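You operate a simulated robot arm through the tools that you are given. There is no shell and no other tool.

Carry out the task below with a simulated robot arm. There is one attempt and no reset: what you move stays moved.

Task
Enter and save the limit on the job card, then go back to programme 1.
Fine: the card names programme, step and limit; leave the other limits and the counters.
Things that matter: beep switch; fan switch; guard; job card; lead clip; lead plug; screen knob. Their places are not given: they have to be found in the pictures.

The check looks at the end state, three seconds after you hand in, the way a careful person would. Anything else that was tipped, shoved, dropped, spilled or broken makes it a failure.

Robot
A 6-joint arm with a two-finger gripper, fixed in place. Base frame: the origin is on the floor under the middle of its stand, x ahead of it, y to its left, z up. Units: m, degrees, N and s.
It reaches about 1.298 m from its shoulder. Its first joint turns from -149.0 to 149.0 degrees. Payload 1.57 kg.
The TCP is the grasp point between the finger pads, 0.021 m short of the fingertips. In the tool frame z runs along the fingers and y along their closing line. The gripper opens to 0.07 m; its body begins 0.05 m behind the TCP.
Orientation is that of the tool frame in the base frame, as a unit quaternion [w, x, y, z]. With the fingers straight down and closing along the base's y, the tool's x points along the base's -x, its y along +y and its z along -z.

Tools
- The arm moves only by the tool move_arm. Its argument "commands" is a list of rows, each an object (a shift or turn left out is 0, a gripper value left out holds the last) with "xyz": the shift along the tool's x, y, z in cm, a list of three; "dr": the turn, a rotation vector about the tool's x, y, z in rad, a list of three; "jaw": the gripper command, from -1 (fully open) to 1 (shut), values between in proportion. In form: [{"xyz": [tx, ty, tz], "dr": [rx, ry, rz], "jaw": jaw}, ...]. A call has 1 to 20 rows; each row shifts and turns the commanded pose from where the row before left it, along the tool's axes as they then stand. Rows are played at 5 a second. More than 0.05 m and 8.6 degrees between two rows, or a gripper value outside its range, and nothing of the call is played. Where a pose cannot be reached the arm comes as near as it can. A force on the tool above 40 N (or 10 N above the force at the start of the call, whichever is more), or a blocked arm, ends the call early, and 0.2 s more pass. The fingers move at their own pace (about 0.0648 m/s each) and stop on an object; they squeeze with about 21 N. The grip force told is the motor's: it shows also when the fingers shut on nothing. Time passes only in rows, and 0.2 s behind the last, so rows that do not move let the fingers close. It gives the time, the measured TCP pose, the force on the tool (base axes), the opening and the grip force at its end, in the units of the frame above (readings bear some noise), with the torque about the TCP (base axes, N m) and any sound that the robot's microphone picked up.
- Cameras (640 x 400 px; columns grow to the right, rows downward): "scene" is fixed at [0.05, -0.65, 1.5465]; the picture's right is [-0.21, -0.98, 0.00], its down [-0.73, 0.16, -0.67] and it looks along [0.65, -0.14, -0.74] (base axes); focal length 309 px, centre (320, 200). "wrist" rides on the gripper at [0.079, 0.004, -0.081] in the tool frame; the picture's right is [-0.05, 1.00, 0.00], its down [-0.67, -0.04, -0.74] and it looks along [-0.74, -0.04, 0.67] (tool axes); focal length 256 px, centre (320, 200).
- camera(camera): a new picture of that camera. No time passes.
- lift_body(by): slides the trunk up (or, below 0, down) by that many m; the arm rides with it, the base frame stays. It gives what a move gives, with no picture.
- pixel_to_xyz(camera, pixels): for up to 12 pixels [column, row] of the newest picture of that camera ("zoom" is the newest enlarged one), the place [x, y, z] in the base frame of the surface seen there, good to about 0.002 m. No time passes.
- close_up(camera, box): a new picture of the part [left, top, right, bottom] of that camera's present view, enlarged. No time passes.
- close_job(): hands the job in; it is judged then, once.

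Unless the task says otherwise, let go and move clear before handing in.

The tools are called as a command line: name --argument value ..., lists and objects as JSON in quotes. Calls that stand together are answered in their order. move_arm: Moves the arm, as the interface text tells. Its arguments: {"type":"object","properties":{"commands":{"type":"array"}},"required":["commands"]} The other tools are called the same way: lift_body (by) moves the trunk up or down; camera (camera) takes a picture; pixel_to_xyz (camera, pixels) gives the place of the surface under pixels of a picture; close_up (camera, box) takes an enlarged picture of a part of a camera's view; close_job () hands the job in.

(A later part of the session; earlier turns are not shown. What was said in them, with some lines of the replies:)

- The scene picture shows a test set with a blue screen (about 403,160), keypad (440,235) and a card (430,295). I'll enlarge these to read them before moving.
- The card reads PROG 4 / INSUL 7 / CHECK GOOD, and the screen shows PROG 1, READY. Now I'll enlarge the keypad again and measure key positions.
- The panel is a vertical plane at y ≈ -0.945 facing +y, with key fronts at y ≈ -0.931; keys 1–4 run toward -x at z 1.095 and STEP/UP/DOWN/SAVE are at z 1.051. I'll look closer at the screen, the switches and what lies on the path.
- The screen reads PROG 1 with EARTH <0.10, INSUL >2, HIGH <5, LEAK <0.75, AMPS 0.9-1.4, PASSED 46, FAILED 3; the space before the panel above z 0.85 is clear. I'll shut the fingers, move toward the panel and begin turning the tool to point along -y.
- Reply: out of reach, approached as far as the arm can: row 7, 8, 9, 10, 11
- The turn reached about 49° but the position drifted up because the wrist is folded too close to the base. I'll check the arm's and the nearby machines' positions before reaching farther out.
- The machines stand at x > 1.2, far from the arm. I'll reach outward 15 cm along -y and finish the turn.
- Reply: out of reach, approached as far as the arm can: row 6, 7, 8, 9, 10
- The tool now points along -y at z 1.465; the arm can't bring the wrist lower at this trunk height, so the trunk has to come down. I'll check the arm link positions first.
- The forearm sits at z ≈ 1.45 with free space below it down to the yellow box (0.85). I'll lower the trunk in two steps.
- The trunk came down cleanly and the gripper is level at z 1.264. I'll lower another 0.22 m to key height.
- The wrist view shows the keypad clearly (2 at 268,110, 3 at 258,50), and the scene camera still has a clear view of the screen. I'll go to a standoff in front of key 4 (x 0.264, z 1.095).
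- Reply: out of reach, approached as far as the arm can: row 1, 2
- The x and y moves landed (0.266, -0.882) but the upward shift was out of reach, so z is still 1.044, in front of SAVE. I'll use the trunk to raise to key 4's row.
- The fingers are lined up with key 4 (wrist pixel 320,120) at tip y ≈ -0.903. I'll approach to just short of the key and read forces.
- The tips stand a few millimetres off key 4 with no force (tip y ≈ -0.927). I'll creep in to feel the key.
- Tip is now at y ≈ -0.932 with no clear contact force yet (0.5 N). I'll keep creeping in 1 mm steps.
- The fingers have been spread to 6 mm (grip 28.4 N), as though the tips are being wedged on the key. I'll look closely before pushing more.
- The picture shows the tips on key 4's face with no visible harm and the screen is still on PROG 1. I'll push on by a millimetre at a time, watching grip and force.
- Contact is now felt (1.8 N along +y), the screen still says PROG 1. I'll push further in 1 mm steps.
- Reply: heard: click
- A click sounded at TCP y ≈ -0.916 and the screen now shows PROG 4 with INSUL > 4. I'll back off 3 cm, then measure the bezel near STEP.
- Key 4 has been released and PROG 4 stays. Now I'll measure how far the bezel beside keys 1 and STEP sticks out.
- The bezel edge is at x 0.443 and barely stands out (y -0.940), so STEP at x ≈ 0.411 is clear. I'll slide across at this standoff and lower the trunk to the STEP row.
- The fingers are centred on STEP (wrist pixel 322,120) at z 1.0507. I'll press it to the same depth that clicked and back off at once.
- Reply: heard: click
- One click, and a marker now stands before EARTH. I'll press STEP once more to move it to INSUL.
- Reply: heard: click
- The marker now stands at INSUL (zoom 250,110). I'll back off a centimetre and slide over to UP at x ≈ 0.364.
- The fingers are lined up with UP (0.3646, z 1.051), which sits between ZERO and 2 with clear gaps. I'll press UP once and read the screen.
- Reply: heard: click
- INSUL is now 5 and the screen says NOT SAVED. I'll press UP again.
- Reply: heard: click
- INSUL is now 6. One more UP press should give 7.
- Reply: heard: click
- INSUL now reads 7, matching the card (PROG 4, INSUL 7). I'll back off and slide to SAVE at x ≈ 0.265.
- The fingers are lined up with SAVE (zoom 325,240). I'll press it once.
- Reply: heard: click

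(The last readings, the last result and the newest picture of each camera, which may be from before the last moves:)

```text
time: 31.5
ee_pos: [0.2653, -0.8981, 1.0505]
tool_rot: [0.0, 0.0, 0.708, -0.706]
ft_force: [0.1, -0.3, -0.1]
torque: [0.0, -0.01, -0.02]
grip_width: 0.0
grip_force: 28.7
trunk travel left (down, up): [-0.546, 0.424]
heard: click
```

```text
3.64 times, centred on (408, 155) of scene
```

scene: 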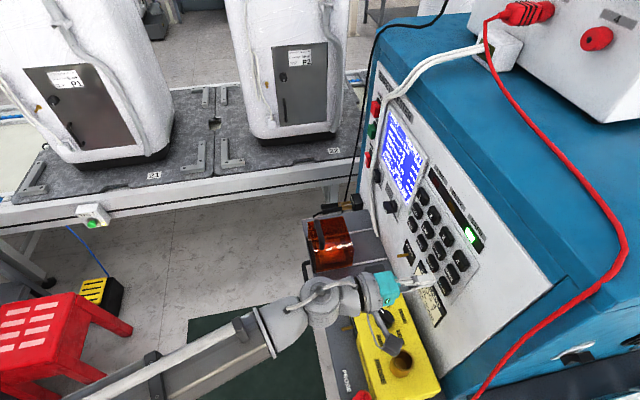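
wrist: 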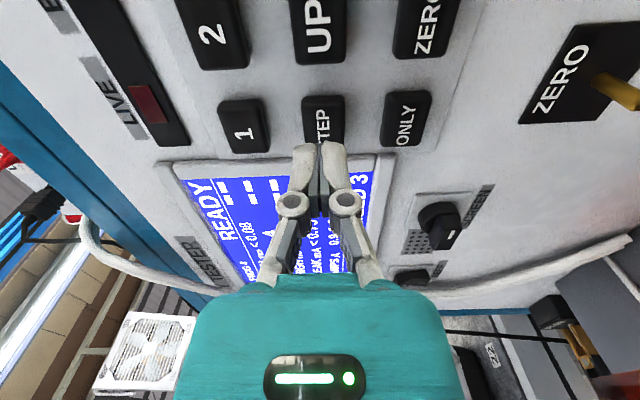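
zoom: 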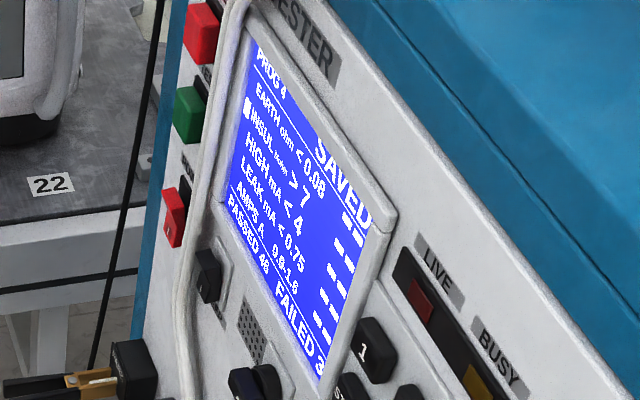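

The screen says SAVED with INSUL > 7. Next I'll back off, slide to x ≈ 0.412 and raise the trunk to key 1's row.

move_arm --commands '[{"xyz": [0, 0, -1.2]}, {"xyz": [-3.7, 0, 0]}, {"xyz": [-3.7, 0, 0]}, {"xyz": [-3.7, 0, 0]}, {"xyz": [-3.55, 0, 0]}, {"xyz": [0, 0, 0]}]'

lift_body --by 0.045

close_up --camera "wrist" --box '[160, 0, 480, 200]'

close_up --camera "scene" --box '[378, 100, 490, 300]'

```text
time: 32.9
ee_pos: [0.4114, -0.8851, 1.0487]
tool_rot: [0.0, 0.0, 0.71, -0.705]
ft_force: [0.9, 0.9, 0.2]
torque: [0.03, 0.0, 0.0]
grip_width: 0.0
grip_force: 28.7
trunk travel left (down, up): [-0.546, 0.424]
```

```text
time: 33.8
ee_pos: [0.4109, -0.8852, 1.0941]
tool_rot: [0.0, 0.001, 0.709, -0.705]
ft_force: [0.5, 1.1, -0.9]
torque: [-0.02, 0.01, 0.02]
grip_width: 0.0001
grip_force: 28.4
trunk travel left (down, up): [-0.591, 0.379]
```

```text
2.00 times, centred on (320, 100) of wrist
```

zoom: 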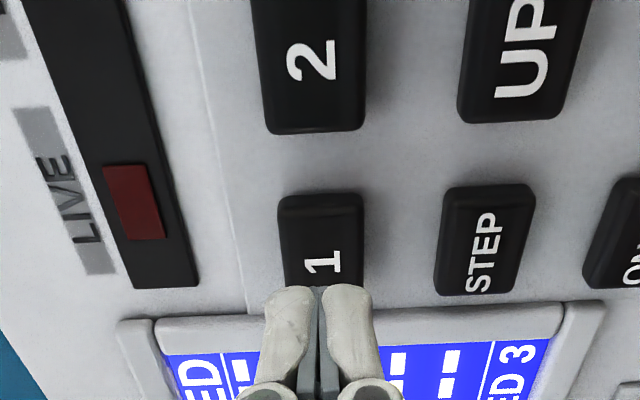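

```text
2.00 times, centred on (434, 200) of scene
```

zoom: 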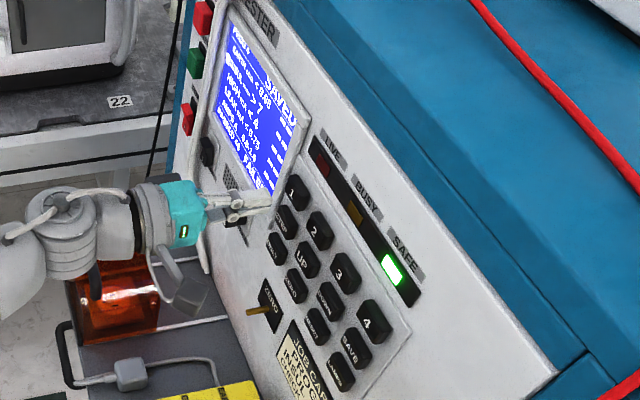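

The fingers are lined up with key 1 (zoom 322,250), perhaps 2 mm short in x, which I'll correct. I'll press key 1.

move_arm --commands '[{"xyz": [-0.2, 0, 1.2]}, {"xyz": [0, 0, 0.9]}, {"xyz": [0, 0, 0.3]}, {"xyz": [0, 0, 0.3]}, {"xyz": [0, 0, 0.3]}, {"xyz": [0, 0, 0.15]}, {"xyz": [0, 0, -1.0]}, {"xyz": [0, 0, -1.0]}, {"xyz": [0, 0, 0]}]'

close_up --camera "scene" --box '[378, 100, 438, 210]'

```text
time: 35.8
ee_pos: [0.4143, -0.896, 1.0945]
tool_rot: [0.0, -0.001, 0.709, -0.705]
ft_force: [0.8, -0.1, -0.7]
torque: [0.03, 0.01, 0.02]
grip_width: 0.0
grip_force: 28.2
trunk travel left (down, up): [-0.591, 0.379]
heard: click
```

```text
3.64 times, centred on (408, 155) of scene
```

zoom: 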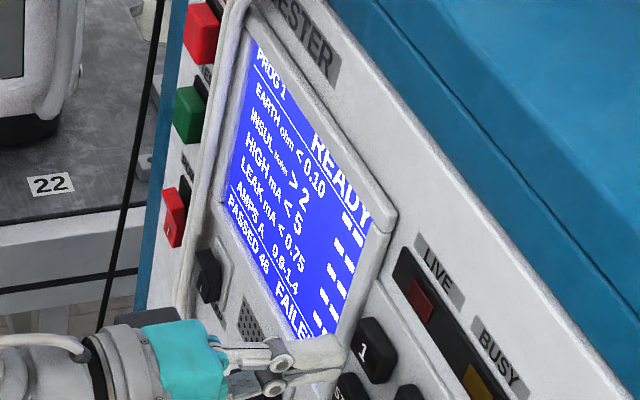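

The screen shows PROG 1, READY, with the same limits and counters as at the start. I'll retract clear of the panel along +y and check the whole scene.

move_arm --commands '[{"xyz": [0, 0, -2]}, {"xyz": [0, 0, -3]}, {"xyz": [0, 0, -3]}, {"xyz": [0, 0, -2]}, {"xyz": [0, 0, 0]}]'

camera --camera "scene"

camera --camera "wrist"

close_up --camera "scene" --box '[378, 100, 438, 210]'

```text
time: 37.0
ee_pos: [0.4148, -0.7978, 1.0944]
tool_rot: [0.0, 0.0, 0.709, -0.706]
ft_force: [0.5, 0.6, -0.6]
torque: [0.02, -0.01, -0.01]
grip_width: 0.0
grip_force: 28.8
trunk travel left (down, up): [-0.591, 0.379]
```

```text
taken
```

scene: 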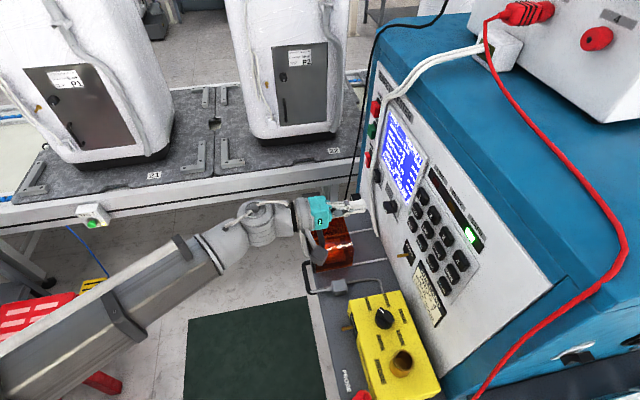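

```text
taken
```

wrist: 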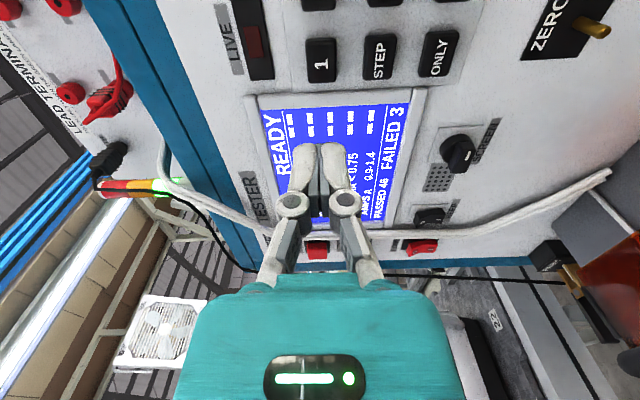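

```text
3.64 times, centred on (408, 155) of scene
```

zoom: 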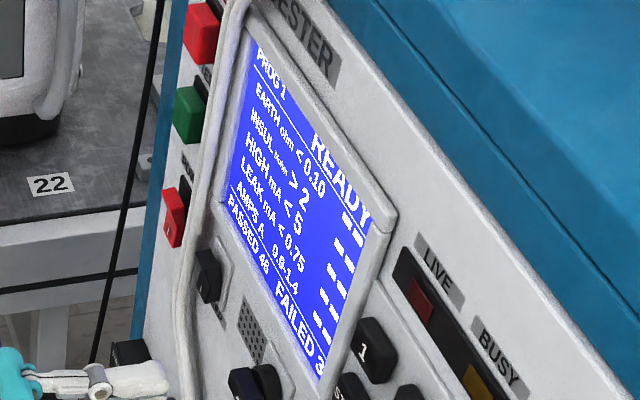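

The arm is clear at y -0.798. The screen reads PROG 1, READY, PASSED 46, FAILED 3, and the guard, leads, knob and switches look as they did at the start, so I'm handing in.

close_job

```text
The job is handed in.
```

The job is handed in: programme 4's INSUL limit is now 7, as the job card says. It was saved, and the tester is back on programme 1.

- **Limit:** on programme 4 I moved the marker to INSUL and pressed UP three times, taking it from 4 to 7. After SAVE the screen read SAVED. I did not go back into programme 4 to check it again.
- **Left alone:** programme 1's limits are the same as at the start, and so are the counters (PASSED 46, FAILED 3). No other limit in programme 4 was changed. I ran no test.
- **Card's third line:** it says CHECK GOOD. I took that as outside this task and did nothing with it.
- **Surroundings:** in the last pictures the guard, leads, switches and screen knob look as they did at the start. The arm is clear of the panel.
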